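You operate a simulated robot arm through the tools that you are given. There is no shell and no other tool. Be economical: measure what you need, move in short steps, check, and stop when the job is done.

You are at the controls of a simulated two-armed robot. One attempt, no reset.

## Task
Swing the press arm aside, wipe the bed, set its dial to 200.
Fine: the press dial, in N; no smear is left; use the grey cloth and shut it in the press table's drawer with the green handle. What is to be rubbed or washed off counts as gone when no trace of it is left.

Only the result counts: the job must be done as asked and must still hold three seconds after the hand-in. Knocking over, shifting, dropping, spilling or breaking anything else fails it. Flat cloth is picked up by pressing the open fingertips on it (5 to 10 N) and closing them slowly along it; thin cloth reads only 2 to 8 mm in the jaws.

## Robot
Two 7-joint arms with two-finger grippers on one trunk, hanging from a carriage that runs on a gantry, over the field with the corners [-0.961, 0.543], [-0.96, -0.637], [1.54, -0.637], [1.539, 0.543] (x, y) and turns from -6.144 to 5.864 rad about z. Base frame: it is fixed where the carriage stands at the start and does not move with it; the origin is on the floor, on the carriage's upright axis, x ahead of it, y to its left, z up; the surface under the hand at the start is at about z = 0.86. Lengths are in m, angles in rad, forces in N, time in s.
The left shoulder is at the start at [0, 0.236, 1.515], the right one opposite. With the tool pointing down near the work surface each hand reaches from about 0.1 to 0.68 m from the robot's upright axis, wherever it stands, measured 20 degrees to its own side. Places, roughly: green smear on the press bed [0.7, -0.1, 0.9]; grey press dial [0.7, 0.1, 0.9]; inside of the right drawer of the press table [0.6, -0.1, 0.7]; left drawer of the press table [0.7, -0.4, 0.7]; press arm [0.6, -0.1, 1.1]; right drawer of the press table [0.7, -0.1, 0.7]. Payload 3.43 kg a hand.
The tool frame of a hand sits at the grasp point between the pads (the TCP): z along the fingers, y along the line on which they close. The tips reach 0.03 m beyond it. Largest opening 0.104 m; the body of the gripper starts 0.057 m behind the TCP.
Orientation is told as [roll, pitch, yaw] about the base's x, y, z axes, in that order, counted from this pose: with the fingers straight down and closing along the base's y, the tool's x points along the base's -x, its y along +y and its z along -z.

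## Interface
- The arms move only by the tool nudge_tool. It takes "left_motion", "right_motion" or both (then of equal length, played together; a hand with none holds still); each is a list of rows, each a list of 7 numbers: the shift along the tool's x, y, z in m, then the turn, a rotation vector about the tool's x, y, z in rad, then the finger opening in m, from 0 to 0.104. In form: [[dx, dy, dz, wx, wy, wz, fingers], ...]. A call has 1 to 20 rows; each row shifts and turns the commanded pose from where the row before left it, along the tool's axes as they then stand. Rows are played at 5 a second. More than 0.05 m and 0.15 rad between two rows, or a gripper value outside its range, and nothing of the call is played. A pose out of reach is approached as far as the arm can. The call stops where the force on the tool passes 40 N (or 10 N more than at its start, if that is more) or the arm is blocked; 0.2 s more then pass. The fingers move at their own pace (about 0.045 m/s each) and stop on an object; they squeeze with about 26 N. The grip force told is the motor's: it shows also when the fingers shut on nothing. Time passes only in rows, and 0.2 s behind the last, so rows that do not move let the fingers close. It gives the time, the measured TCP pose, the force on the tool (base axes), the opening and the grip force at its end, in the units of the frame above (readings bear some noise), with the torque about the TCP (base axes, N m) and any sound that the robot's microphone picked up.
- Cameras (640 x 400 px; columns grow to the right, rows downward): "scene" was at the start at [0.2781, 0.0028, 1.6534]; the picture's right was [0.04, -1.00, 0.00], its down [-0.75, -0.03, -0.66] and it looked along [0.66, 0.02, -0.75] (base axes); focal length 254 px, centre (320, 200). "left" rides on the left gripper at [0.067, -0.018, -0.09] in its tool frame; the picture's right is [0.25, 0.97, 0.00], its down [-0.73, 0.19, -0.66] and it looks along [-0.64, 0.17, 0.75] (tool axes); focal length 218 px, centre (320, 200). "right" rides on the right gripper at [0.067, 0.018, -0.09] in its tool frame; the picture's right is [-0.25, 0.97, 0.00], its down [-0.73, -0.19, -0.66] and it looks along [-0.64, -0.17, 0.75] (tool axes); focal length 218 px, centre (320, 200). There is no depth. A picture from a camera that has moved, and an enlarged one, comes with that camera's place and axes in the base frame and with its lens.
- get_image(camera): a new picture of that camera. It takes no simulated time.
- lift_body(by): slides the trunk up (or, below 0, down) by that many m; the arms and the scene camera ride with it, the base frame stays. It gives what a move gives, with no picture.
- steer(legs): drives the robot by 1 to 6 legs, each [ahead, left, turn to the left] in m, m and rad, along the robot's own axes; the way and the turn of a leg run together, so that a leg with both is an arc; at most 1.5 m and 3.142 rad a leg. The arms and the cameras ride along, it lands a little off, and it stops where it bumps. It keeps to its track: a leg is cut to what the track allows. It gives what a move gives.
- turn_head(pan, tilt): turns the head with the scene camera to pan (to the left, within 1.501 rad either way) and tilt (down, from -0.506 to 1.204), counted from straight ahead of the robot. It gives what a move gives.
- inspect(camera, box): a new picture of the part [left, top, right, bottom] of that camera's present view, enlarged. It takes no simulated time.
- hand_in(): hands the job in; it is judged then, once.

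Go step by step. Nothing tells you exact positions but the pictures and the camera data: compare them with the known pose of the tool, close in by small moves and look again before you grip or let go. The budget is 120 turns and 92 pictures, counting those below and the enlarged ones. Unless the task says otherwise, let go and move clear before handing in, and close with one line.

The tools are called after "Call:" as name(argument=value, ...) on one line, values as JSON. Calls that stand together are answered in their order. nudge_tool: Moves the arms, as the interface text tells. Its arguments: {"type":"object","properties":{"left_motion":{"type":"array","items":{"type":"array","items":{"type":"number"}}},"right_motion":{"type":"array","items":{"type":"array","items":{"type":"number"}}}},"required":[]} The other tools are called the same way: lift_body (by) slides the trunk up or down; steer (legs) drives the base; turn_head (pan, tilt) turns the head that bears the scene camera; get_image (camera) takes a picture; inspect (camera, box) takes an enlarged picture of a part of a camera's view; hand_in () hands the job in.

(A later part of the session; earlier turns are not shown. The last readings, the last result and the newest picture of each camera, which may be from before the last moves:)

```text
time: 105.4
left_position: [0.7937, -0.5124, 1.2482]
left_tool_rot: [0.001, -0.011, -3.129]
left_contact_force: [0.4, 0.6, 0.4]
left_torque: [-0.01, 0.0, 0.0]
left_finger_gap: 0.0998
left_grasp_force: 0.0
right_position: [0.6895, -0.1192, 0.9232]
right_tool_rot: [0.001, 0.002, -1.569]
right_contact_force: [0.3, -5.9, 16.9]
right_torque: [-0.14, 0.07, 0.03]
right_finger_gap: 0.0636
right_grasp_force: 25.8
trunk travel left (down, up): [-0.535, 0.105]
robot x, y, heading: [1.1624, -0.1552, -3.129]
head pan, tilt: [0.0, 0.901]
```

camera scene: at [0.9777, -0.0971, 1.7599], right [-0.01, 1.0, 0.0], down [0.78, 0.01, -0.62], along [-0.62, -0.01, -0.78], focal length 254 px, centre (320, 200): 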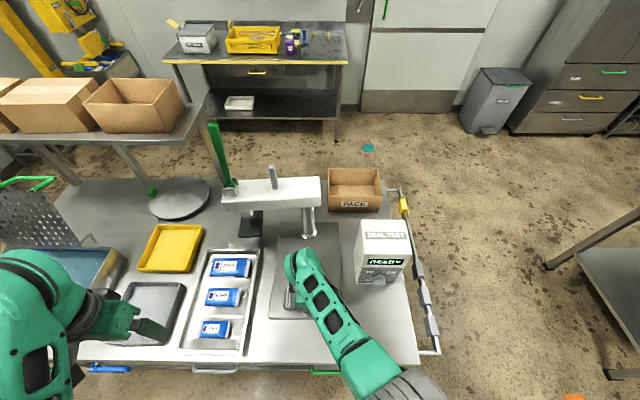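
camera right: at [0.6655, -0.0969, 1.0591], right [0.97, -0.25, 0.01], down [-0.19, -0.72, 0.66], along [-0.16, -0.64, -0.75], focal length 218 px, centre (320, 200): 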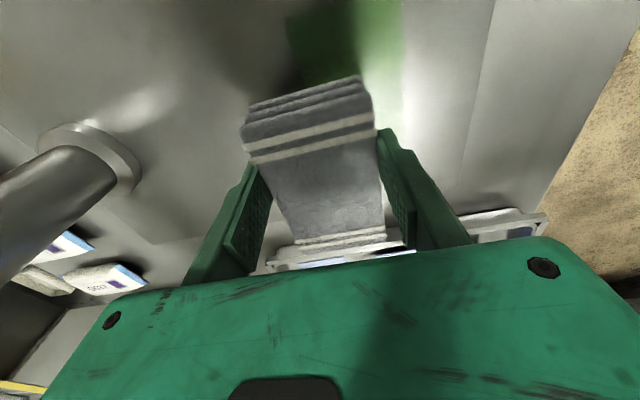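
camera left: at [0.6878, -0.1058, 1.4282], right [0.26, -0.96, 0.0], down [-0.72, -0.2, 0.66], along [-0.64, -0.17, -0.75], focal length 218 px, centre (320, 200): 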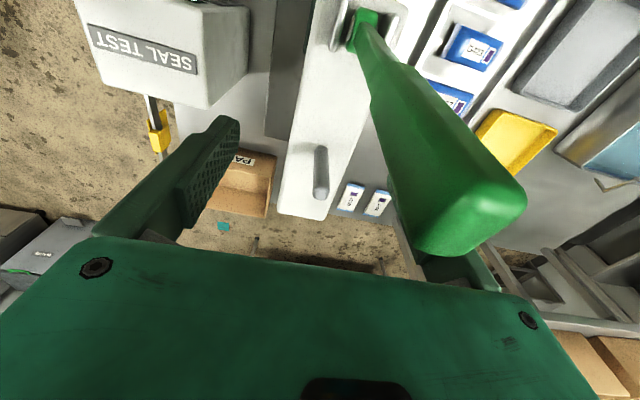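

Flat contact at ~17 N with clear rubbing friction. I continue with more strokes.

Call:
nudge_tool(right_motion=[[0, 0.015, -0.0003, 0, 0, 0, 0], [-0.015, 0, 0, 0, 0, 0, 0], [-0.015, 0, 0, 0, 0, 0, 0], [-0.015, 0, 0, 0, 0, 0, 0], [-0.015, 0, 0, 0, 0, 0, 0], [-0.012, 0, 0, 0, 0, 0, 0], [0, -0.02, 0, 0, 0, 0, 0], [0, -0.02, 0, 0, 0, 0, 0], [0, -0.015, 0, 0, 0, 0, 0], [0.015, 0, 0, 0, 0, 0, 0], [0.015, 0, 0, 0, 0, 0, 0], [0.015, 0, 0, 0, 0, 0, 0], [0.015, 0, 0, 0, 0, 0, 0], [0, 0.02, 0, 0, 0, 0, 0], [0, 0.02, 0, 0, 0, 0, 0], [0, 0.015, 0, 0, 0, 0, 0]])

Call:
nudge_tool(right_motion=[[0, 0, -0.01, 0, 0, 0, 0], [0, 0, -0.02, 0, 0, 0, 0], [0, 0, -0.02, 0, 0, 0, 0], [0.02, 0, 0, 0, 0, 0, 0], [0.03, 0, 0, 0, 0, 0, 0], [0.03, 0, 0, 0, 0, 0, 0]])

Call:
inspect(camera="scene", box=[200, 200, 420, 380])

Call:
get_image(camera="right")

```text
time: 108.8
left_position: [0.7947, -0.5116, 1.2488]
left_tool_rot: [-0.002, -0.012, -3.131]
left_contact_force: [-0.6, -0.1, 0.2]
left_torque: [0.0, -0.01, -0.01]
left_finger_gap: 0.0999
left_grasp_force: 0.1
right_position: [0.7072, -0.1299, 0.9231]
right_tool_rot: [0.003, 0.005, -1.571]
right_contact_force: [-0.7, 0.6, 5.9]
right_torque: [0.0, 0.23, 0.05]
right_finger_gap: 0.0637
right_grasp_force: 26.2
trunk travel left (down, up): [-0.535, 0.105]
robot x, y, heading: [1.1638, -0.1572, -3.131]
head pan, tilt: [0.0, 0.901]
```

```text
time: 110.2
left_position: [0.7949, -0.5127, 1.2463]
left_tool_rot: [0.0, -0.01, -3.131]
left_contact_force: [0.1, -0.8, 0.3]
left_torque: [0.02, 0.04, -0.03]
left_finger_gap: 0.0998
left_grasp_force: 0.1
right_position: [0.7071, -0.0501, 0.9736]
right_tool_rot: [0.001, 0.002, -1.571]
right_contact_force: [-0.5, -0.1, -0.8]
right_torque: [0.01, -0.01, 0.02]
right_finger_gap: 0.0639
right_grasp_force: 26.3
trunk travel left (down, up): [-0.535, 0.105]
robot x, y, heading: [1.1684, -0.154, -3.124]
head pan, tilt: [0.0, 0.901]
```

```text
2.22 times, centred on (310, 290) of scene
camera zoom: at [0.8897, -0.1573, 1.7598], right [-0.01, 1.0, 0.0], down [0.78, 0.01, -0.62], along [-0.62, -0.01, -0.78], focal length 565 px, centre (342, 0)
```

zoom: 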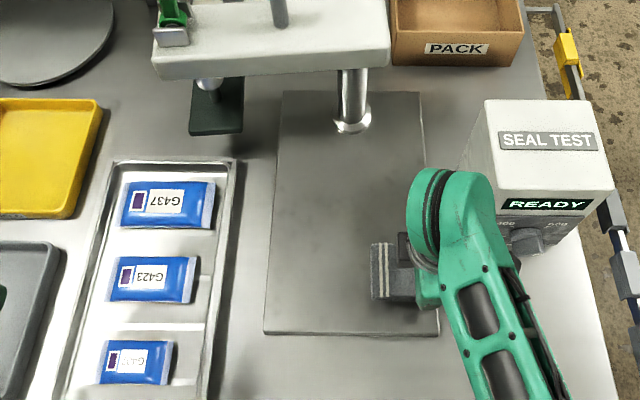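

```text
38 pictures are left
camera right: at [0.7246, 0.0169, 1.0634], right [0.97, -0.25, 0.0], down [-0.19, -0.73, 0.65], along [-0.16, -0.63, -0.76], focal length 218 px, centre (320, 200)
```

right: 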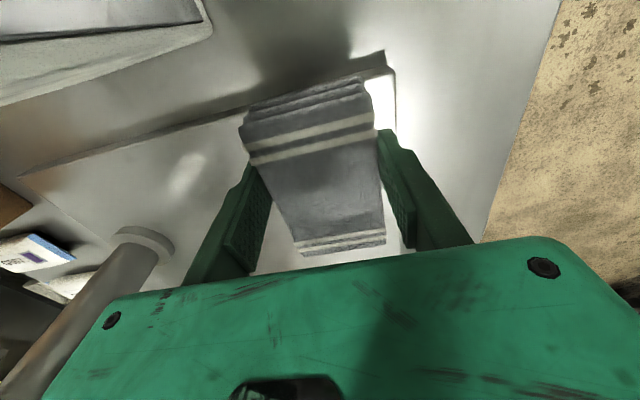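

The green looks gone. I zoom in on the bed for traces, with the hand moved away to the right.

Call:
nudge_tool(right_motion=[[0, 0.03, -0.02, 0, 0, 0, 0], [0.02, 0.03, -0.02, 0, 0, 0, 0], [0.03, 0.01, -0.02, 0, 0, 0, 0], [0.03, 0, -0.02, 0, 0, 0, 0], [0.03, 0, 0, 0, 0, 0, 0]])

Call:
inspect(camera="scene", box=[270, 230, 370, 330])

```text
time: 111.4
left_position: [0.7943, -0.5119, 1.2481]
left_tool_rot: [0.0, -0.009, -3.129]
left_contact_force: [-0.4, 0.1, -0.3]
left_torque: [0.0, 0.0, 0.0]
left_finger_gap: 0.0999
left_grasp_force: 0.1
right_position: [0.7765, 0.0595, 1.0533]
right_tool_rot: [0.004, 0.001, -1.571]
right_contact_force: [-0.2, -0.7, -0.5]
right_torque: [0.01, 0.01, 0.01]
right_finger_gap: 0.0639
right_grasp_force: 25.9
trunk travel left (down, up): [-0.535, 0.105]
robot x, y, heading: [1.1629, -0.1543, -3.13]
head pan, tilt: [0.0, 0.901]
```

```text
4.00 times, centred on (320, 280) of scene
camera zoom: at [0.8897, -0.1574, 1.7598], right [-0.01, 1.0, 0.0], down [0.78, 0.01, -0.62], along [-0.62, -0.01, -0.78], focal length 1017 px, centre (320, -120)
```

zoom: 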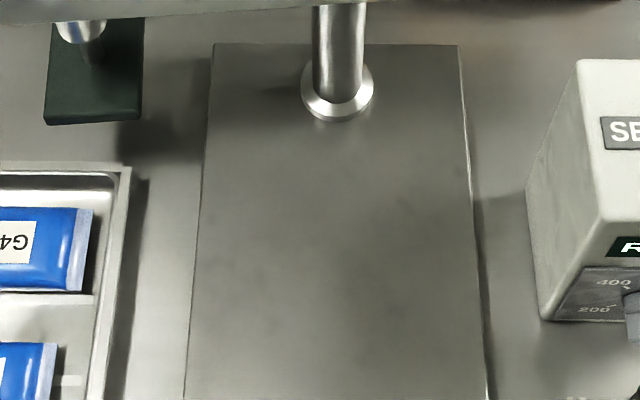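

The bed is clean. Now the drawer: I back off to give it room and look at the green handle.

Call:
steer(legs=[[-0.34, 0, 0], [0, -0.15, 0]])

Call:
turn_head(pan=0.05, tilt=0.9)

Call:
get_image(camera="scene")

Call:
inspect(camera="left", box=[0, 0, 640, 400])

```text
time: 114.6
left_position: [1.1329, -0.3575, 1.2484]
left_tool_rot: [0.0, -0.009, -3.129]
left_contact_force: [-0.5, 0.0, -0.5]
left_torque: [-0.02, -0.04, -0.01]
left_finger_gap: 0.1002
left_grasp_force: 0.0
right_position: [1.1131, 0.2143, 1.052]
right_tool_rot: [0.002, 0.003, -1.569]
right_contact_force: [1.0, 1.1, -0.2]
right_torque: [0.02, -0.03, -0.01]
right_finger_gap: 0.0636
right_grasp_force: 26.1
trunk travel left (down, up): [-0.535, 0.105]
robot x, y, heading: [1.4999, 0.0014, -3.131]
head pan, tilt: [0.0, 0.901]
```

```text
time: 115.3
left_position: [1.1323, -0.3587, 1.2468]
left_tool_rot: [-0.001, -0.009, -3.132]
left_contact_force: [-0.3, 0.2, 0.0]
left_torque: [-0.03, 0.02, 0.0]
left_finger_gap: 0.1002
left_grasp_force: 0.1
right_position: [1.1127, 0.2137, 1.0537]
right_tool_rot: [0.003, 0.004, -1.569]
right_contact_force: [-0.6, 0.3, -1.6]
right_torque: [0.02, 0.01, 0.04]
right_finger_gap: 0.0638
right_grasp_force: 26.3
trunk travel left (down, up): [-0.535, 0.105]
robot x, y, heading: [1.5001, 0.0043, -3.127]
head pan, tilt: [0.051, 0.901]
```

```text
36 pictures are left
camera scene: at [1.2271, -0.0073, 1.7598], right [-0.06, 1.0, 0.0], down [0.78, 0.05, -0.62], along [-0.62, -0.04, -0.78], focal length 254 px, centre (320, 200)
```

scene: 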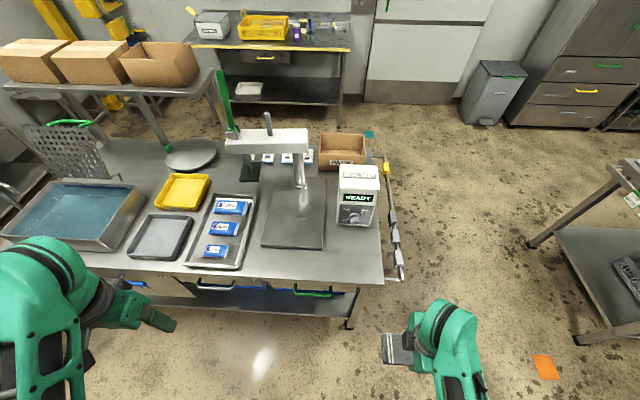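

```text
1.00 times, centred on (320, 200) of left (not enlarged: the box is as wide or as high as the picture)
camera zoom: at [1.2006, -0.3387, 1.3368], right [0.26, -0.96, 0.0], down [-0.72, -0.2, 0.66], along [-0.64, -0.17, -0.75], focal length 218 px, centre (320, 200)
```

zoom: 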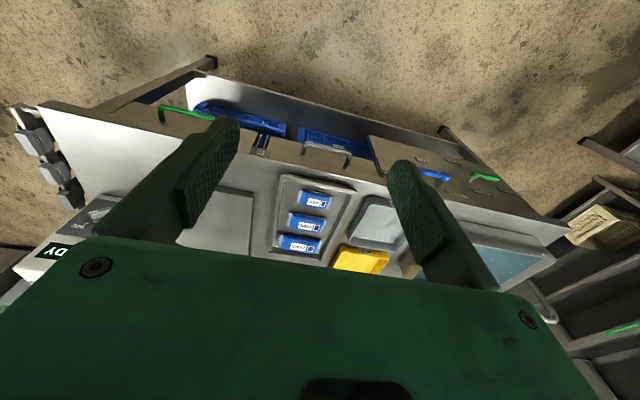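

Handle bar is near (0.905, -0.055, 0.77). I lower the trunk and orient the left hand to point forward with vertical closing.

Call:
lift_body(by=-0.3)

Call:
nudge_tool(left_motion=[[-0.03, -0.03, 0, 0, 0, 0.143, 0.06], [0, 0, 0, 0, 0, 0.143, 0.06], [0, 0, 0, 0, 0, 0.143, 0.06], [0, 0, 0, 0, 0, 0.143, 0.06], [0, 0, 0, 0, 0, 0.143, 0.06], [0, 0, 0, 0, 0, 0.143, 0.06], [0, 0, 0, 0, 0, 0.143, 0.06], [0, 0, 0, 0, 0, 0.143, 0.06], [0, 0, 0, 0, 0, 0.143, 0.06], [0, 0, 0, 0, 0, 0.143, 0.06], [0, 0, 0, 0, 0, 0.143, 0.06], [-0.03, 0.03, 0, 0, 0, 0, 0.06], [-0.03, 0.03, 0, 0, 0, 0, 0.06]])

```text
time: 118.3
left_position: [1.1318, -0.3589, 0.9488]
left_tool_rot: [0.001, -0.012, -3.128]
left_contact_force: [-0.3, 0.6, -0.9]
left_torque: [0.02, -0.01, -0.01]
left_finger_gap: 0.1002
left_grasp_force: 0.0
right_position: [1.1119, 0.2134, 0.7546]
right_tool_rot: [0.001, 0.003, -1.569]
right_contact_force: [-0.1, 0.5, 0.1]
right_torque: [0.01, 0.02, -0.01]
right_finger_gap: 0.0637
right_grasp_force: 26.3
trunk travel left (down, up): [-0.235, 0.405]
robot x, y, heading: [1.502, -0.0027, -3.125]
head pan, tilt: [0.051, 0.901]
```

```text
time: 121.1
left_position: [1.0404, -0.2691, 0.9494]
left_tool_rot: [0.01, -0.002, 1.579]
left_contact_force: [0.6, 0.2, 0.2]
left_torque: [-0.04, 0.01, -0.01]
left_finger_gap: 0.0599
left_grasp_force: 0.0
right_position: [1.1125, 0.2137, 0.7535]
right_tool_rot: [0.002, 0.004, -1.569]
right_contact_force: [0.0, -0.4, -0.4]
right_torque: [-0.02, -0.03, -0.02]
right_finger_gap: 0.0638
right_grasp_force: 25.7
trunk travel left (down, up): [-0.235, 0.405]
robot x, y, heading: [1.4998, -0.0005, -3.132]
head pan, tilt: [0.051, 0.901]
```

Call:
nudge_tool(left_motion=[[-0.022, 0, 0, -0.14, 0, 0, 0.06], [-0.022, 0, 0, -0.14, 0, 0, 0.06], [-0.022, 0, 0, -0.14, 0, 0, 0.06], [-0.022, 0, 0, -0.14, 0, 0, 0.06], [-0.022, 0, 0, -0.14, 0, 0, 0.06], [-0.022, 0, 0, -0.14, 0, 0, 0.06], [-0.022, 0, 0, -0.14, 0, 0, 0.06], [-0.022, 0, 0, -0.14, 0, 0, 0.06], [-0.022, 0, 0, -0.14, 0, 0, 0.06]])

Call:
get_image(camera="left")

Call:
get_image(camera="scene")

```text
time: 123.1
left_position: [1.0402, -0.0695, 0.9491]
left_tool_rot: [1.273, 0.0, 1.579]
left_contact_force: [-0.4, -0.7, -1.4]
left_torque: [0.0, -0.01, 0.0]
left_finger_gap: 0.0598
left_grasp_force: 0.0
right_position: [1.1133, 0.2125, 0.7531]
right_tool_rot: [0.001, 0.005, -1.57]
right_contact_force: [-0.9, 0.7, 0.0]
right_torque: [0.02, 0.01, 0.01]
right_finger_gap: 0.064
right_grasp_force: 26.8
trunk travel left (down, up): [-0.235, 0.405]
robot x, y, heading: [1.5044, -0.0006, -3.124]
head pan, tilt: [0.051, 0.901]
```

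```text
34 pictures are left
camera left: at [1.131, -0.1359, 0.9589], right [-0.28, -0.26, 0.92], down [0.56, 0.73, 0.38], along [-0.78, 0.63, -0.06], focal length 218 px, centre (320, 200)
```

left: 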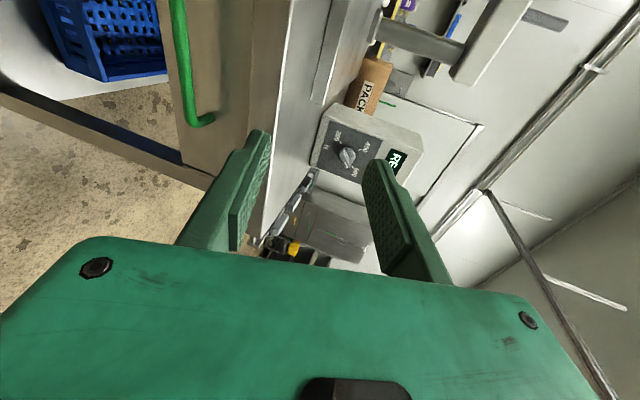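

```text
33 pictures are left
camera scene: at [1.2272, -0.0071, 1.4598], right [-0.06, 1.0, 0.0], down [0.78, 0.05, -0.62], along [-0.62, -0.04, -0.78], focal length 254 px, centre (320, 200)
```

scene: 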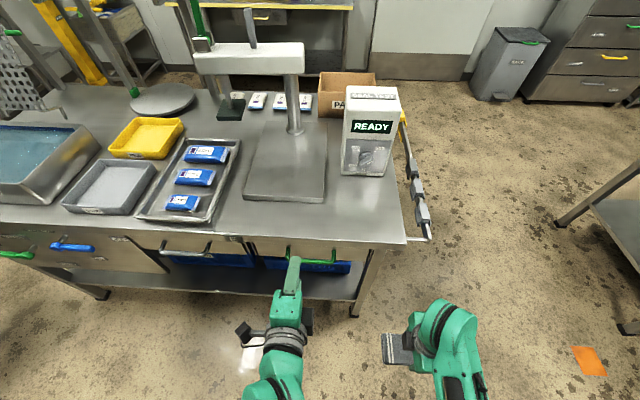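

Bar is at about (0.90, -0.05, 0.75). I bring the left hand level with it, fingers open, and check.

Call:
nudge_tool(left_motion=[[-0.003, -0.037, 0.0231, 0, 0, 0, 0.06], [-0.003, -0.037, 0.0231, 0, 0, 0, 0.06], [-0.003, -0.037, 0.0231, 0, 0, 0, 0.06], [-0.003, -0.037, 0.0231, 0, 0, 0, 0.06]])

Call:
get_image(camera="left")

```text
time: 124.1
left_position: [0.9937, -0.06, 0.7814]
left_tool_rot: [1.272, -0.003, 1.58]
left_contact_force: [0.2, -0.6, -0.1]
left_torque: [-0.02, -0.02, 0.03]
left_finger_gap: 0.0599
left_grasp_force: 0.1
right_position: [1.1143, 0.2145, 0.7537]
right_tool_rot: [0.001, 0.003, -1.569]
right_contact_force: [-0.4, 0.0, 0.3]
right_torque: [-0.01, -0.04, 0.05]
right_finger_gap: 0.064
right_grasp_force: 26.1
trunk travel left (down, up): [-0.235, 0.405]
robot x, y, heading: [1.5004, -0.0025, -3.126]
head pan, tilt: [0.051, 0.901]
```

```text
32 pictures are left
camera left: at [1.0862, -0.1243, 0.7901], right [-0.28, -0.26, 0.92], down [0.56, 0.73, 0.38], along [-0.78, 0.63, -0.06], focal length 218 px, centre (320, 200)
```

left: 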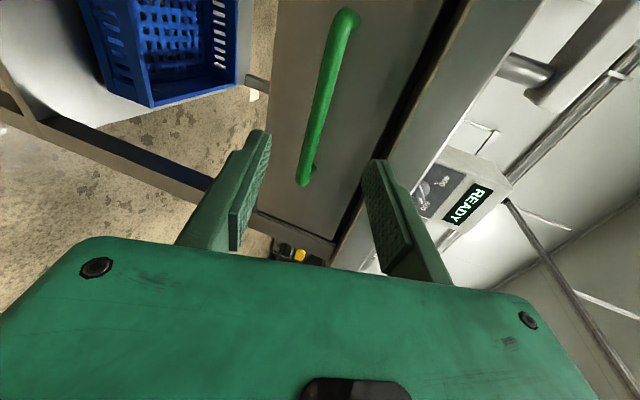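

Bar lies centred between the fingers. I advance straight along and close.

Call:
nudge_tool(left_motion=[[0, 0, 0.03, 0, 0, 0, 0.06], [0, 0, 0.03, 0, 0, 0, 0.06], [0, -0.001, 0.012, 0, 0, 0, 0.06], [0, 0, 0.008, 0, 0, 0, 0.06], [0, 0, 0, 0, 0, 0, 0.03], [0, 0, 0, 0, 0, 0, 0.01], [0, 0, 0, 0, 0, 0, 0], [0, 0, 0, 0, 0, 0, 0]])

Call:
get_image(camera="left")

```text
time: 125.9
left_position: [0.9174, -0.0604, 0.7549]
left_tool_rot: [1.271, 0.003, 1.581]
left_contact_force: [-1.2, 0.4, 0.3]
left_torque: [-0.29, 0.07, 0.01]
left_finger_gap: 0.0138
left_grasp_force: 35.6
right_position: [1.1137, 0.2126, 0.752]
right_tool_rot: [0.002, 0.004, -1.571]
right_contact_force: [0.4, 0.0, -0.3]
right_torque: [0.01, 0.04, 0.01]
right_finger_gap: 0.0638
right_grasp_force: 25.7
trunk travel left (down, up): [-0.235, 0.405]
robot x, y, heading: [1.5038, -0.0009, -3.125]
head pan, tilt: [0.051, 0.901]
```

```text
31 pictures are left
camera left: at [1.0105, -0.1255, 0.7647], right [-0.28, -0.25, 0.92], down [0.56, 0.74, 0.38], along [-0.78, 0.63, -0.07], focal length 218 px, centre (320, 200)
```

left: 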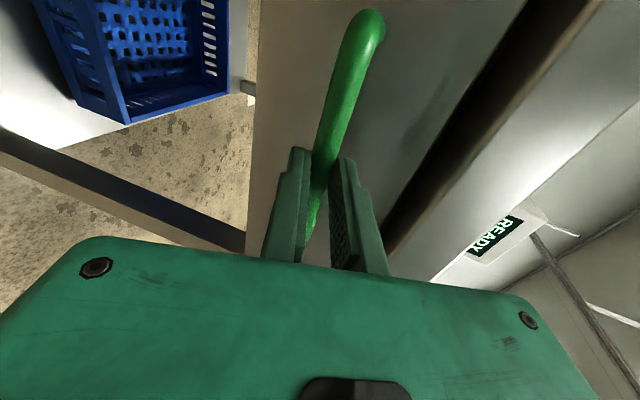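

Bar gripped (14 mm). I pull the drawer open.

Call:
nudge_tool(left_motion=[[0, -0.0059, -0.0191, 0, 0, 0, 0], [0, -0.0059, -0.0191, 0, 0, 0, 0], [0, -0.0059, -0.0191, 0, 0, 0, 0], [0, -0.0059, -0.0191, 0, 0, 0, 0], [0, -0.0059, -0.0191, 0, 0, 0, 0], [0, -0.0059, -0.0191, 0, 0, 0, 0], [0, -0.0059, -0.0191, 0, 0, 0, 0], [0, -0.0059, -0.0191, 0, 0, 0, 0], [0, -0.0059, -0.0191, 0, 0, 0, 0], [0, -0.0059, -0.0191, 0, 0, 0, 0]])

Call:
get_image(camera="scene")

```text
time: 128.1
left_position: [1.1199, -0.06, 0.7555]
left_tool_rot: [1.268, 0.002, 1.582]
left_contact_force: [1.5, -8.6, -3.0]
left_torque: [-0.38, -0.06, 0.54]
left_finger_gap: 0.0134
left_grasp_force: 45.1
right_position: [1.1146, 0.2102, 0.753]
right_tool_rot: [0.004, 0.002, -1.568]
right_contact_force: [-0.5, -0.5, -0.6]
right_torque: [-0.01, 0.02, 0.0]
right_finger_gap: 0.064
right_grasp_force: 26.4
trunk travel left (down, up): [-0.235, 0.405]
robot x, y, heading: [1.5051, -0.0017, -3.129]
head pan, tilt: [0.051, 0.901]
```

```text
30 pictures are left
camera scene: at [1.2276, -0.0085, 1.4597], right [-0.06, 1.0, 0.0], down [0.78, 0.05, -0.62], along [-0.62, -0.04, -0.78], focal length 254 px, centre (320, 200)
```

scene: 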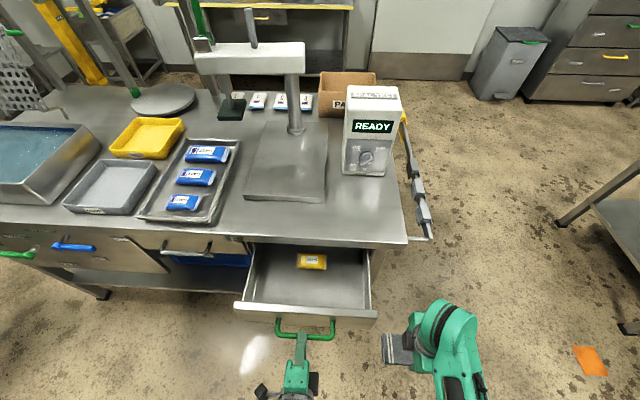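

The drawer is open with a yellow pack at the back. I carry the cloth over it with the right hand, left still holding the handle.

Call:
nudge_tool(right_motion=[[0, 0, -0.03, 0, 0, 0, 0], [0, 0, -0.04, 0, 0, 0, 0], [0, 0, -0.04, 0, 0, 0, 0], [0, 0, -0.04, 0, 0, 0, 0], [-0.025, -0.02, 0, 0, 0, 0, 0], [-0.03, -0.02, 0, 0, 0, 0, 0], [-0.035, -0.02, 0, 0, 0, 0, 0], [-0.035, -0.02, 0, 0, 0, 0, 0], [-0.035, -0.02, 0, 0, 0, 0, 0], [-0.03, -0.02, 0, 0, 0, 0, 0], [-0.025, -0.018, 0, 0, 0, 0, 0]])

Call:
get_image(camera="scene")

Call:
get_image(camera="right")

```text
time: 130.5
left_position: [1.1194, -0.061, 0.755]
left_tool_rot: [1.27, 0.0, 1.58]
left_contact_force: [-2.0, -9.5, -8.6]
left_torque: [-0.13, -0.16, -0.18]
left_finger_gap: 0.0137
left_grasp_force: 45.3
right_position: [0.9748, -0.0051, 0.9014]
right_tool_rot: [0.002, 0.004, -1.569]
right_contact_force: [0.3, 0.2, -0.3]
right_torque: [0.01, -0.01, 0.01]
right_finger_gap: 0.0637
right_grasp_force: 26.3
trunk travel left (down, up): [-0.235, 0.405]
robot x, y, heading: [1.5045, 0.0026, -3.129]
head pan, tilt: [0.051, 0.901]
```

```text
29 pictures are left
camera scene: at [1.2271, -0.0085, 1.4598], right [-0.06, 1.0, 0.0], down [0.78, 0.05, -0.62], along [-0.62, -0.04, -0.78], focal length 254 px, centre (320, 200)
```

scene: 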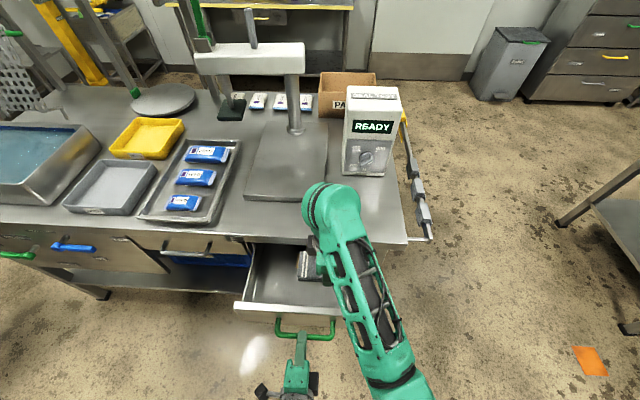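

```text
28 pictures are left
camera right: at [0.9918, 0.0616, 0.992], right [0.97, -0.25, 0.0], down [-0.19, -0.73, 0.65], along [-0.16, -0.63, -0.76], focal length 218 px, centre (320, 200)
```

right: 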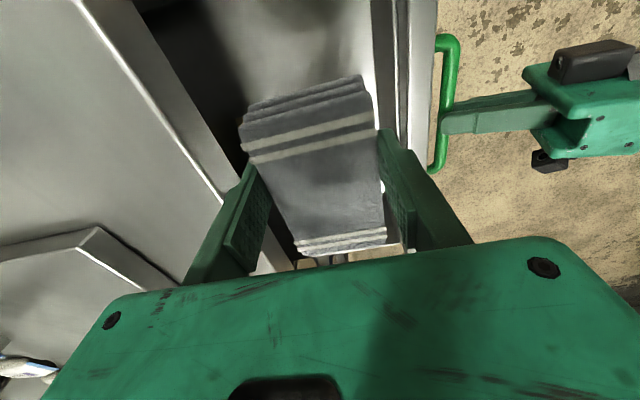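

Call:
nudge_tool(right_motion=[[0, 0, 0.03, 0, 0, 0, 0], [0, 0, 0.03, 0, 0, 0, 0], [0, 0, 0.03, 0, 0, 0, 0], [0, 0, 0.03, 0, 0, 0, 0], [0, 0, 0.015, 0, 0, 0, 0], [0, 0, 0.008, 0, 0, 0, 0]])

Call:
get_image(camera="right")

```text
time: 131.9
left_position: [1.1196, -0.0603, 0.7559]
left_tool_rot: [1.268, 0.001, 1.583]
left_contact_force: [-0.3, -9.1, -10.2]
left_torque: [-0.19, -0.16, -0.09]
left_finger_gap: 0.0138
left_grasp_force: 45.4
right_position: [0.9764, -0.0043, 0.7578]
right_tool_rot: [0.005, 0.002, -1.571]
right_contact_force: [-0.9, 0.4, 0.0]
right_torque: [-0.01, 0.02, 0.0]
right_finger_gap: 0.0641
right_grasp_force: 26.1
trunk travel left (down, up): [-0.235, 0.405]
robot x, y, heading: [1.5051, -0.0023, -3.134]
head pan, tilt: [0.051, 0.901]
```

```text
27 pictures are left
camera right: at [0.9929, 0.0625, 0.8487], right [0.97, -0.25, 0.0], down [-0.19, -0.73, 0.66], along [-0.16, -0.63, -0.76], focal length 218 px, centre (320, 200)
```

right: 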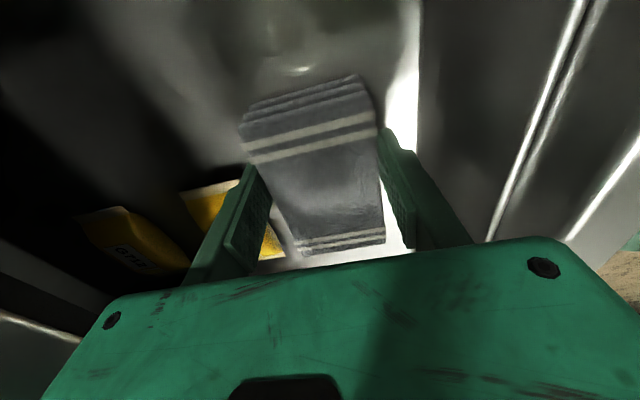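

Call:
nudge_tool(right_motion=[[0, 0, 0.006, 0, 0, 0, 0], [0, 0, 0.005, 0, 0, 0, 0], [0, 0, 0.004, 0, 0, 0, 0], [0, 0, 0.004, 0, 0, 0, 0]])

```text
time: 132.9
left_position: [1.1177, -0.0607, 0.7559]
left_tool_rot: [1.267, 0.005, 1.583]
left_contact_force: [-1.8, -6.8, 3.2]
left_torque: [-0.06, 0.11, -0.84]
left_finger_gap: 0.0138
left_grasp_force: 44.8
right_position: [0.9722, -0.005, 0.7477]
right_tool_rot: [-0.007, -0.006, -1.57]
right_contact_force: [2.7, 2.5, 6.3]
right_torque: [0.22, -0.22, 0.02]
right_finger_gap: 0.0642
right_grasp_force: 25.7
trunk travel left (down, up): [-0.235, 0.405]
robot x, y, heading: [1.5038, -0.0022, -3.127]
head pan, tilt: [0.051, 0.901]
stopped in row 4 (right hand): the force on the tool passed its limit at 41 N (the readings are from after the stop); the commanded pose is now the measured one
```

Cloth touches the drawer floor. I open and rise.

Call:
nudge_tool(right_motion=[[0, 0, -0.001, 0, 0, 0, 0.068], [0, 0, 0, 0, 0, 0, 0.075], [0, 0, 0, 0, 0, 0, 0.082], [0, 0, 0, 0, 0, 0, 0.082], [0, 0, -0.01, 0, 0, 0, 0.082], [0, 0, -0.02, 0, 0, 0, 0.082], [0, 0, -0.04, 0, 0, 0, 0.082], [0, 0, -0.04, 0, 0, 0, 0.082], [0, 0, -0.04, 0, 0, 0, 0.082]])

Call:
get_image(camera="right")

```text
time: 134.9
left_position: [1.1173, -0.0615, 0.7558]
left_tool_rot: [1.268, 0.002, 1.583]
left_contact_force: [-1.0, -6.5, 12.3]
left_torque: [-0.35, 0.2, 0.38]
left_finger_gap: 0.0135
left_grasp_force: 45.1
right_position: [0.9717, -0.0043, 0.8971]
right_tool_rot: [-0.004, -0.004, -1.572]
right_contact_force: [0.6, -0.2, -0.5]
right_torque: [-0.04, 0.0, -0.03]
right_finger_gap: 0.0821
right_grasp_force: 0.2
trunk travel left (down, up): [-0.235, 0.405]
robot x, y, heading: [1.5018, 0.0017, -3.128]
head pan, tilt: [0.051, 0.901]
```

```text
26 pictures are left
camera right: at [0.9906, 0.0628, 0.9875], right [0.97, -0.25, 0.0], down [-0.19, -0.73, 0.66], along [-0.17, -0.64, -0.75], focal length 218 px, centre (320, 200)
```

right: 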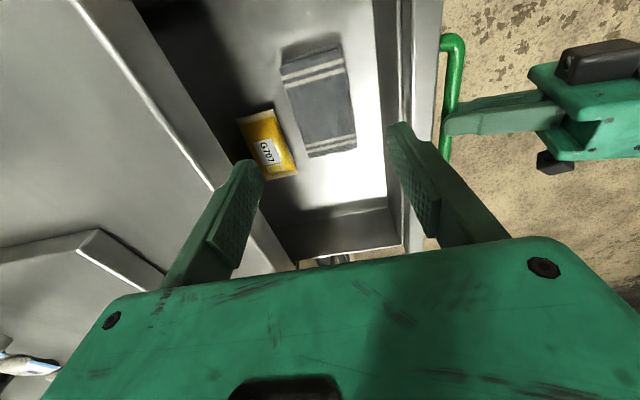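

Cloth lies flat in the drawer. Right hand moves clear, left pushes the drawer shut.

Call:
nudge_tool(right_motion=[[0, 0, -0.04, 0, 0, 0, 0.05], [0, 0, -0.04, 0, 0, 0, 0.05], [0.04, 0.02, 0, 0, 0, 0, 0.05], [0.04, 0.02, 0, 0, 0, 0, 0.05], [0.04, 0.02, 0, 0, 0, 0, 0.05], [0.04, 0.02, 0, 0, 0, 0, 0.05], [0.04, 0.02, 0, 0, 0, 0, 0.05]])

Call:
nudge_tool(left_motion=[[0, 0.0059, 0.0191, 0, 0, 0, 0], [0, 0.0059, 0.0191, 0, 0, 0, 0], [0, 0.0059, 0.0191, 0, 0, 0, 0], [0, 0.0059, 0.0191, 0, 0, 0, 0], [0, 0.0059, 0.0191, 0, 0, 0, 0], [0, 0.0059, 0.0191, 0, 0, 0, 0], [0, 0.0059, 0.0191, 0, 0, 0, 0], [0, 0.0059, 0.0191, 0, 0, 0, 0], [0, 0.0059, 0.0191, 0, 0, 0, 0], [0, 0.0045, 0.0143, 0, 0, 0, 0], [0, 0.002, 0.0067, 0, 0, 0, 0], [0, 0.001, 0.0035, 0, 0, 0, 0]])

Call:
get_image(camera="scene")

```text
time: 136.5
left_position: [1.1175, -0.0601, 0.7561]
left_tool_rot: [1.269, 0.002, 1.584]
left_contact_force: [1.9, -4.7, 17.6]
left_torque: [-0.35, 0.31, 0.25]
left_finger_gap: 0.0133
left_grasp_force: 45.3
right_position: [1.0726, 0.1952, 0.977]
right_tool_rot: [-0.005, -0.004, -1.567]
right_contact_force: [0.3, 0.1, -0.6]
right_torque: [0.01, -0.02, -0.01]
right_finger_gap: 0.0502
right_grasp_force: 0.1
trunk travel left (down, up): [-0.235, 0.405]
robot x, y, heading: [1.5079, 0.0009, -3.132]
head pan, tilt: [0.051, 0.901]
```

```text
time: 139.1
left_position: [0.9157, -0.0607, 0.7551]
left_tool_rot: [1.271, 0.002, 1.581]
left_contact_force: [24.8, 0.5, 28.9]
left_torque: [-0.48, 0.34, -0.34]
left_finger_gap: 0.014
left_grasp_force: 45.2
right_position: [1.077, 0.1966, 0.9756]
right_tool_rot: [-0.004, -0.004, -1.571]
right_contact_force: [-1.6, 0.6, 0.0]
right_torque: [0.0, -0.04, 0.01]
right_finger_gap: 0.05
right_grasp_force: 0.0
trunk travel left (down, up): [-0.235, 0.405]
robot x, y, heading: [1.5007, 0.0016, -3.134]
head pan, tilt: [0.051, 0.901]
```

```text
25 pictures are left
camera scene: at [1.2292, -0.0073, 1.4595], right [-0.06, 1.0, 0.0], down [0.78, 0.05, -0.62], along [-0.62, -0.04, -0.79], focal length 254 px, centre (320, 200)
```

scene: 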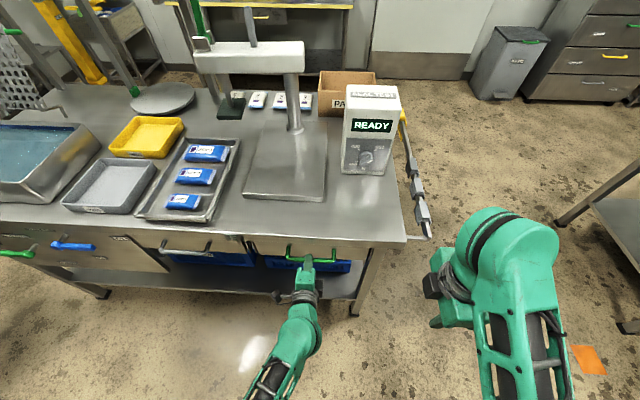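

The drawer is shut. I release the handle, back off, and study the dial.

Call:
nudge_tool(left_motion=[[0, 0, 0, 0, 0, 0, 0.03], [0, 0, 0, 0, 0, 0, 0.06], [0, 0, 0, 0, 0, 0, 0.06], [0, 0, -0.03, 0, 0, 0, 0.06], [0, 0, -0.04, 0, 0, 0, 0.06], [0, 0, -0.04, 0, 0, 0, 0.06]])

Call:
inspect(camera="scene", box=[335, 80, 415, 180])

Call:
inspect(camera="scene", box=[230, 210, 390, 310])

```text
time: 140.5
left_position: [1.0212, -0.0608, 0.7853]
left_tool_rot: [1.265, 0.005, 1.582]
left_contact_force: [-0.2, -0.4, 0.4]
left_torque: [0.02, -0.02, -0.01]
left_finger_gap: 0.0601
left_grasp_force: 0.2
right_position: [1.0741, 0.1948, 0.9763]
right_tool_rot: [-0.006, -0.004, -1.57]
right_contact_force: [0.3, -0.2, 0.4]
right_torque: [0.0, 0.03, 0.02]
right_finger_gap: 0.0499
right_grasp_force: 0.1
trunk travel left (down, up): [-0.235, 0.405]
robot x, y, heading: [1.5036, -0.0028, -3.132]
head pan, tilt: [0.051, 0.901]
```

```text
4.00 times, centred on (375, 130) of scene
camera zoom: at [1.228, -0.0075, 1.4595], right [-0.06, 1.0, 0.0], down [0.78, 0.05, -0.62], along [-0.62, -0.04, -0.78], focal length 1017 px, centre (100, 480)
```

zoom: 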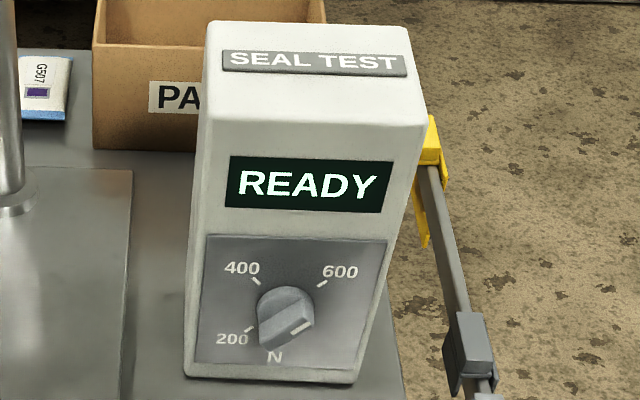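

```text
4.00 times, centred on (310, 260) of scene
camera zoom: at [1.228, -0.0075, 1.4595], right [-0.06, 1.0, 0.0], down [0.78, 0.05, -0.62], along [-0.62, -0.04, -0.78], focal length 1017 px, centre (360, -40)
```

zoom: 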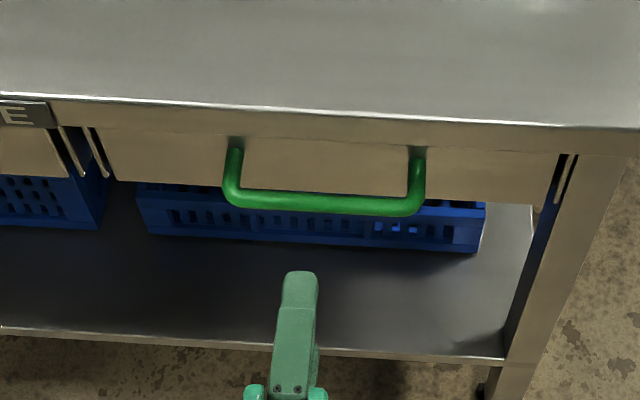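

The pointer line is at about 45° up-right, on 600; ticks put 200 at lower-left, so it must turn 180° counter-clockwise via 400. I test the right wrist: tilt forward, then roll range.

Call:
nudge_tool(left_motion=[[0, 0, -0.03, 0, 0, 0, 0.06], [0.03, 0, -0.03, 0, 0, 0, 0.06], [0.04, 0, 0, 0, 0, 0, 0.06], [0.04, 0, 0, 0, 0, 0, 0.06], [0.04, 0, 0, 0, 0, 0, 0.06], [0, 0, 0, 0, 0, 0, 0.06], [0, 0, 0, 0, 0, 0, 0.06], [0, 0, 0, 0, 0, 0, 0.06], [0, 0, 0, 0, 0, 0, 0.06]], right_motion=[[0, 0, 0, 0.148, 0, 0, 0.05], [0, 0, 0, 0.148, 0, 0, 0.05], [0, 0, 0, 0.148, 0, 0, 0.05], [0, 0, 0, 0.148, 0, 0, 0.05], [0, 0, 0, 0.148, 0, 0, 0.05], [0, 0, 0, 0.148, 0, 0, 0.05], [0, 0, 0, 0.148, 0, 0, 0.05], [0, 0, 0, 0.148, 0, 0, 0.05], [0, 0, 0, 0.148, 0, 0, 0.05]])

Call:
nudge_tool(right_motion=[[0, 0, 0, 0, 0, -0.145, 0.05], [0, 0, 0, 0, 0, -0.145, 0.05], [0, 0, 0, 0, 0, -0.145, 0.05], [0, 0, 0, 0, 0, -0.145, 0.05], [0, 0, 0, 0, 0, -0.145, 0.05], [0, 0, 0, 0, 0, -0.145, 0.05], [0, 0, 0, 0, 0, -0.145, 0.05], [0, 0, 0, 0, 0, -0.145, 0.05], [0, 0, 0, 0, 0, -0.145, 0.05], [0, 0, 0, 0, 0, -0.145, 0.05], [0, 0, 0, 0, 0, -0.145, 0.05], [0, 0, 0, 0, 0, -0.145, 0.05], [0, 0, 0, 0, 0, -0.145, 0.05], [0, 0, 0, 0, 0, -0.145, 0.05], [0, 0, 0, 0, 0, -0.145, 0.05], [0, 0, 0, 0, 0, -0.145, 0.05]])

```text
time: 142.5
left_position: [1.0772, -0.2102, 0.8039]
left_tool_rot: [1.264, 0.002, 1.582]
left_contact_force: [0.1, 0.3, -0.2]
left_torque: [-0.02, -0.01, 0.04]
left_finger_gap: 0.0599
left_grasp_force: 0.0
right_position: [1.0741, 0.1962, 0.976]
right_tool_rot: [-1.338, -0.006, -1.57]
right_contact_force: [0.6, -0.9, -0.2]
right_torque: [-0.02, 0.01, 0.01]
right_finger_gap: 0.0502
right_grasp_force: 0.1
trunk travel left (down, up): [-0.235, 0.405]
robot x, y, heading: [1.5029, 0.0019, -3.132]
head pan, tilt: [0.051, 0.901]
```

```text
time: 145.9
left_position: [1.0774, -0.21, 0.8027]
left_tool_rot: [1.268, 0.002, 1.582]
left_contact_force: [1.3, 0.0, 0.2]
left_torque: [0.0, 0.01, 0.02]
left_finger_gap: 0.0596
left_grasp_force: 0.1
right_position: [1.0733, 0.1976, 0.9767]
right_tool_rot: [1.237, 0.792, 1.327]
right_contact_force: [0.4, -0.6, -0.2]
right_torque: [0.0, 0.03, 0.01]
right_finger_gap: 0.0499
right_grasp_force: 0.0
trunk travel left (down, up): [-0.235, 0.405]
robot x, y, heading: [1.501, -0.0017, -3.133]
head pan, tilt: [0.051, 0.901]
```

The wrist rolls freely over the range needed. I roll back to match the knob bar (45°), raise the left hand, and drive closer.

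Call:
nudge_tool(left_motion=[[0, 0.041, -0.0126, 0, 0, 0, 0.06], [0, 0.041, -0.0126, 0, 0, 0, 0.06], [0, 0.041, -0.0126, 0, 0, 0, 0.06], [0, 0.041, -0.0126, 0, 0, 0, 0.06], [0, 0.041, -0.0126, 0, 0, 0, 0.06], [0, 0.041, -0.0126, 0, 0, 0, 0.06], [0, 0.041, -0.0126, 0, 0, 0, 0.06], [0, 0, 0, 0, 0, 0, 0.06], [0, 0, 0, 0, 0, 0, 0.06], [0, 0, 0, 0, 0, 0, 0.06], [0, 0, 0, 0, 0, 0, 0.06]], right_motion=[[0, 0, 0, 0, 0, 0.14, 0.06], [0, 0, 0, 0, 0, 0.14, 0.06], [0, 0, 0, 0, 0, 0.14, 0.06], [0, 0, 0, 0, 0, 0.14, 0.06], [0, 0, 0, 0, 0, 0.14, 0.06], [0, 0, 0, 0, 0, 0.14, 0.06], [0, 0, 0, 0, 0, 0.14, 0.06], [0, 0, 0, 0, 0, 0.14, 0.06], [0, 0, 0, 0, 0, 0.14, 0.06], [0, 0, 0, 0, 0, 0.14, 0.06], [0, 0, 0, 0, 0, 0.14, 0.06]])

Call:
steer(legs=[[0.24, 0.08, 0]])

Call:
get_image(camera="right")

Call:
get_image(camera="scene")

```text
time: 148.3
left_position: [1.0761, -0.207, 1.1034]
left_tool_rot: [1.266, 0.001, 1.583]
left_contact_force: [0.5, -0.3, -0.2]
left_torque: [0.03, 0.0, 0.0]
left_finger_gap: 0.0599
left_grasp_force: 0.0
right_position: [1.0727, 0.1963, 0.975]
right_tool_rot: [-1.249, 0.749, -1.347]
right_contact_force: [0.1, -0.4, -0.4]
right_torque: [-0.03, 0.02, -0.02]
right_finger_gap: 0.0599
right_grasp_force: 0.0
trunk travel left (down, up): [-0.235, 0.405]
robot x, y, heading: [1.5047, -0.0013, -3.131]
head pan, tilt: [0.051, 0.901]
```

```text
time: 150.1
left_position: [0.8334, -0.2904, 1.1046]
left_tool_rot: [1.267, 0.002, 1.582]
left_contact_force: [0.0, -0.4, -0.7]
left_torque: [0.03, -0.02, -0.01]
left_finger_gap: 0.0599
left_grasp_force: 0.1
right_position: [0.8312, 0.1144, 0.9768]
right_tool_rot: [-1.25, 0.752, -1.348]
right_contact_force: [-0.8, -0.5, 0.1]
right_torque: [-0.02, 0.02, 0.01]
right_finger_gap: 0.0599
right_grasp_force: 0.1
trunk travel left (down, up): [-0.235, 0.405]
robot x, y, heading: [1.2615, -0.0844, -3.128]
head pan, tilt: [0.051, 0.901]
```

```text
22 pictures are left
camera right: at [0.9109, 0.1736, 1.0315], right [0.2, 0.5, -0.84], down [0.73, -0.65, -0.21], along [-0.66, -0.57, -0.49], focal length 218 px, centre (320, 200)
```

right: 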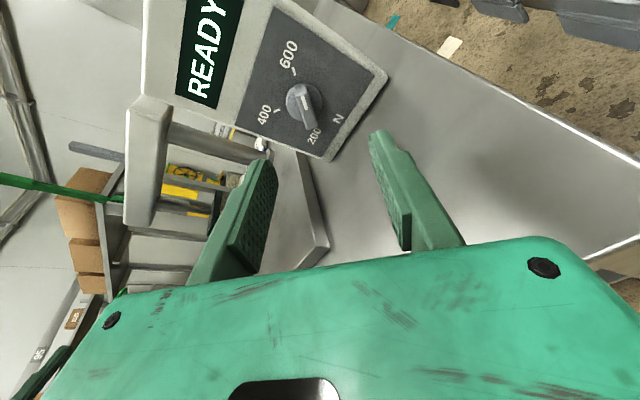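

```text
21 pictures are left
camera scene: at [0.985, -0.0902, 1.46], right [-0.06, 1.0, 0.0], down [0.78, 0.05, -0.62], along [-0.62, -0.04, -0.78], focal length 254 px, centre (320, 200)
```

scene: 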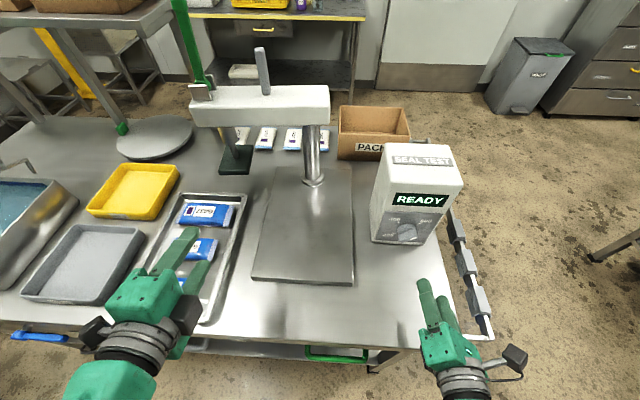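

Call:
inspect(camera="right", box=[230, 20, 390, 160])

```text
2.86 times, centred on (310, 90) of right
camera zoom: at [0.9109, 0.1736, 1.0315], right [0.2, 0.5, -0.84], down [0.73, -0.65, -0.21], along [-0.66, -0.57, -0.49], focal length 624 px, centre (349, 514)
```

zoom: 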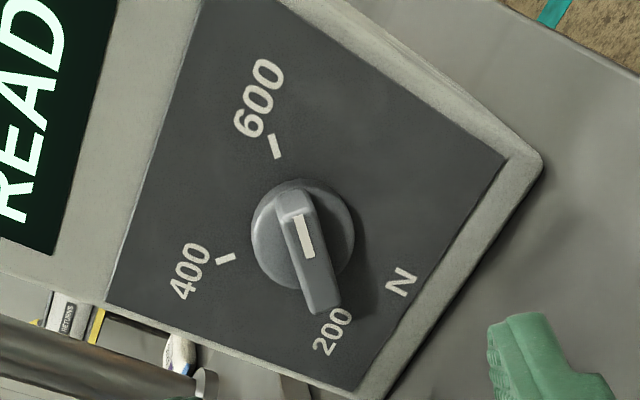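

Pointer clearly at 600; knob axis at about (y 0.093, z 0.946). I approach to a pre-grasp and check.

Call:
nudge_tool(right_motion=[[-0.0034, -0.0067, 0.034, 0, 0, 0, 0.05], [-0.0034, -0.0067, 0.034, 0, 0, 0, 0.05], [-0.0034, -0.0067, 0.034, 0, 0, 0, 0.05], [0, 0, 0, 0, 0, 0, 0.05]])

Call:
get_image(camera="right")

```text
time: 151.1
left_position: [0.8344, -0.2908, 1.1035]
left_tool_rot: [1.266, 0.002, 1.583]
left_contact_force: [0.4, 0.0, 0.0]
left_torque: [0.0, 0.02, -0.02]
left_finger_gap: 0.0601
left_grasp_force: 0.0
right_position: [0.7315, 0.0935, 0.9579]
right_tool_rot: [-1.248, 0.752, -1.347]
right_contact_force: [-0.3, -1.1, -0.1]
right_torque: [0.03, 0.01, 0.01]
right_finger_gap: 0.0502
right_grasp_force: 0.0
trunk travel left (down, up): [-0.235, 0.405]
robot x, y, heading: [1.2606, -0.0811, -3.135]
head pan, tilt: [0.051, 0.901]
```

```text
19 pictures are left
camera right: at [0.8111, 0.1529, 1.0137], right [0.2, 0.5, -0.84], down [0.73, -0.65, -0.21], along [-0.66, -0.57, -0.49], focal length 218 px, centre (320, 200)
```

right: 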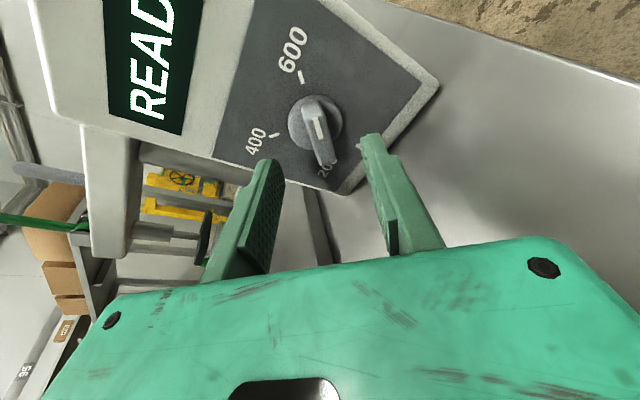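

Call:
nudge_tool(right_motion=[[0.002, 0, 0.025, 0, 0, 0, 0.05], [0, 0, 0.012, 0, 0, 0, 0.05], [0, 0, 0.006, 0, 0, 0, 0.05], [0, 0, 0.004, 0, 0, 0, 0.05]])

Call:
get_image(camera="right")

```text
time: 152.1
left_position: [0.834, -0.2911, 1.1047]
left_tool_rot: [1.263, 0.002, 1.584]
left_contact_force: [0.4, 0.0, -0.4]
left_torque: [0.01, 0.02, -0.01]
left_finger_gap: 0.06
left_grasp_force: 0.1
right_position: [0.6863, 0.0936, 0.9501]
right_tool_rot: [-1.248, 0.749, -1.346]
right_contact_force: [1.7, -0.3, 0.2]
right_torque: [0.0, 0.08, 0.08]
right_finger_gap: 0.05
right_grasp_force: 0.0
trunk travel left (down, up): [-0.235, 0.405]
robot x, y, heading: [1.2618, -0.0856, -3.122]
head pan, tilt: [0.051, 0.901]
```

```text
18 pictures are left
camera right: at [0.7651, 0.1537, 1.0048], right [0.2, 0.5, -0.84], down [0.73, -0.65, -0.21], along [-0.66, -0.57, -0.49], focal length 218 px, centre (320, 200)
```

right: 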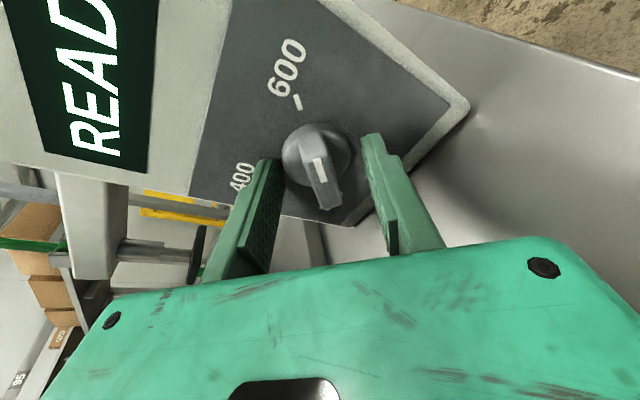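

Fingers straddle the knob bar. I close on it.

Call:
nudge_tool(right_motion=[[0, 0, 0, 0, 0, 0, 0.04], [0, 0, 0, 0, 0, 0, 0.03], [0, 0, 0, 0, 0, 0, 0.02], [0, 0, 0, 0, 0, 0, 0.01], [0, 0, 0, 0, 0, 0, 0.0], [0, 0, 0, 0, 0, 0, 0.0]])

Call:
get_image(camera="right")

```text
time: 153.5
left_position: [0.8335, -0.2922, 1.1044]
left_tool_rot: [1.268, 0.001, 1.581]
left_contact_force: [-0.6, -0.2, -0.9]
left_torque: [0.0, 0.02, 0.01]
left_finger_gap: 0.0599
left_grasp_force: 0.1
right_position: [0.6848, 0.0927, 0.9508]
right_tool_rot: [-1.251, 0.753, -1.347]
right_contact_force: [-1.1, -5.8, 4.2]
right_torque: [-0.04, 0.18, 0.42]
right_finger_gap: 0.0419
right_grasp_force: 45.1
trunk travel left (down, up): [-0.235, 0.405]
robot x, y, heading: [1.2605, -0.0811, -3.13]
head pan, tilt: [0.051, 0.901]
```

```text
17 pictures are left
camera right: at [0.764, 0.1527, 1.0058], right [0.2, 0.5, -0.84], down [0.73, -0.65, -0.21], along [-0.66, -0.57, -0.49], focal length 218 px, centre (320, 200)
```

right: 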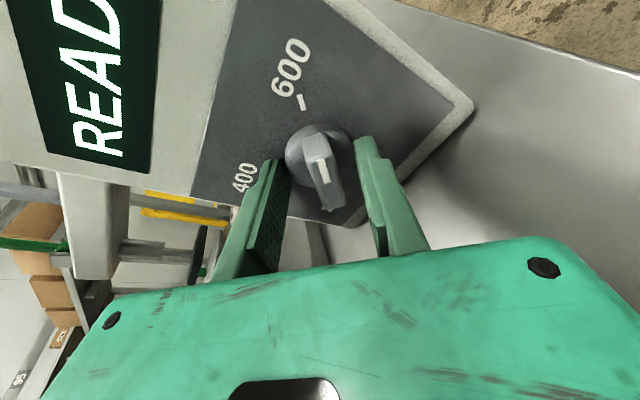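

The jaws took the disc (42 mm). I back out about 9 mm to grip the bar itself.

Call:
nudge_tool(right_motion=[[0, 0, 0, 0, 0, 0, 0.05], [0, 0, -0.01, 0, 0, 0, 0.05], [0, 0, 0, 0, 0, 0, 0.035], [0, 0, 0, 0, 0, 0, 0.02], [0, 0, 0, 0, 0, 0, 0.01], [0, 0, 0, 0, 0, 0, 0.0], [0, 0, 0, 0, 0, 0, 0.0]])

Call:
get_image(camera="right")

```text
time: 155.1
left_position: [0.8337, -0.29, 1.1044]
left_tool_rot: [1.265, 0.003, 1.584]
left_contact_force: [-0.7, 0.1, -0.4]
left_torque: [0.03, 0.01, 0.0]
left_finger_gap: 0.0601
left_grasp_force: 0.0
right_position: [0.6941, 0.0936, 0.9504]
right_tool_rot: [-1.244, 0.751, -1.343]
right_contact_force: [-2.8, 4.8, -7.4]
right_torque: [0.09, 0.08, 0.44]
right_finger_gap: 0.0155
right_grasp_force: 44.7
trunk travel left (down, up): [-0.235, 0.405]
robot x, y, heading: [1.261, -0.0829, -3.13]
head pan, tilt: [0.051, 0.901]
```

```text
16 pictures are left
camera right: at [0.774, 0.1545, 1.0062], right [0.2, 0.5, -0.84], down [0.73, -0.65, -0.21], along [-0.66, -0.57, -0.5], focal length 218 px, centre (320, 200)
```

right: 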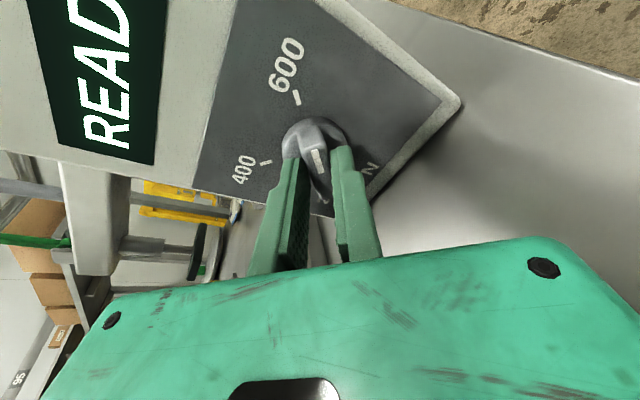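

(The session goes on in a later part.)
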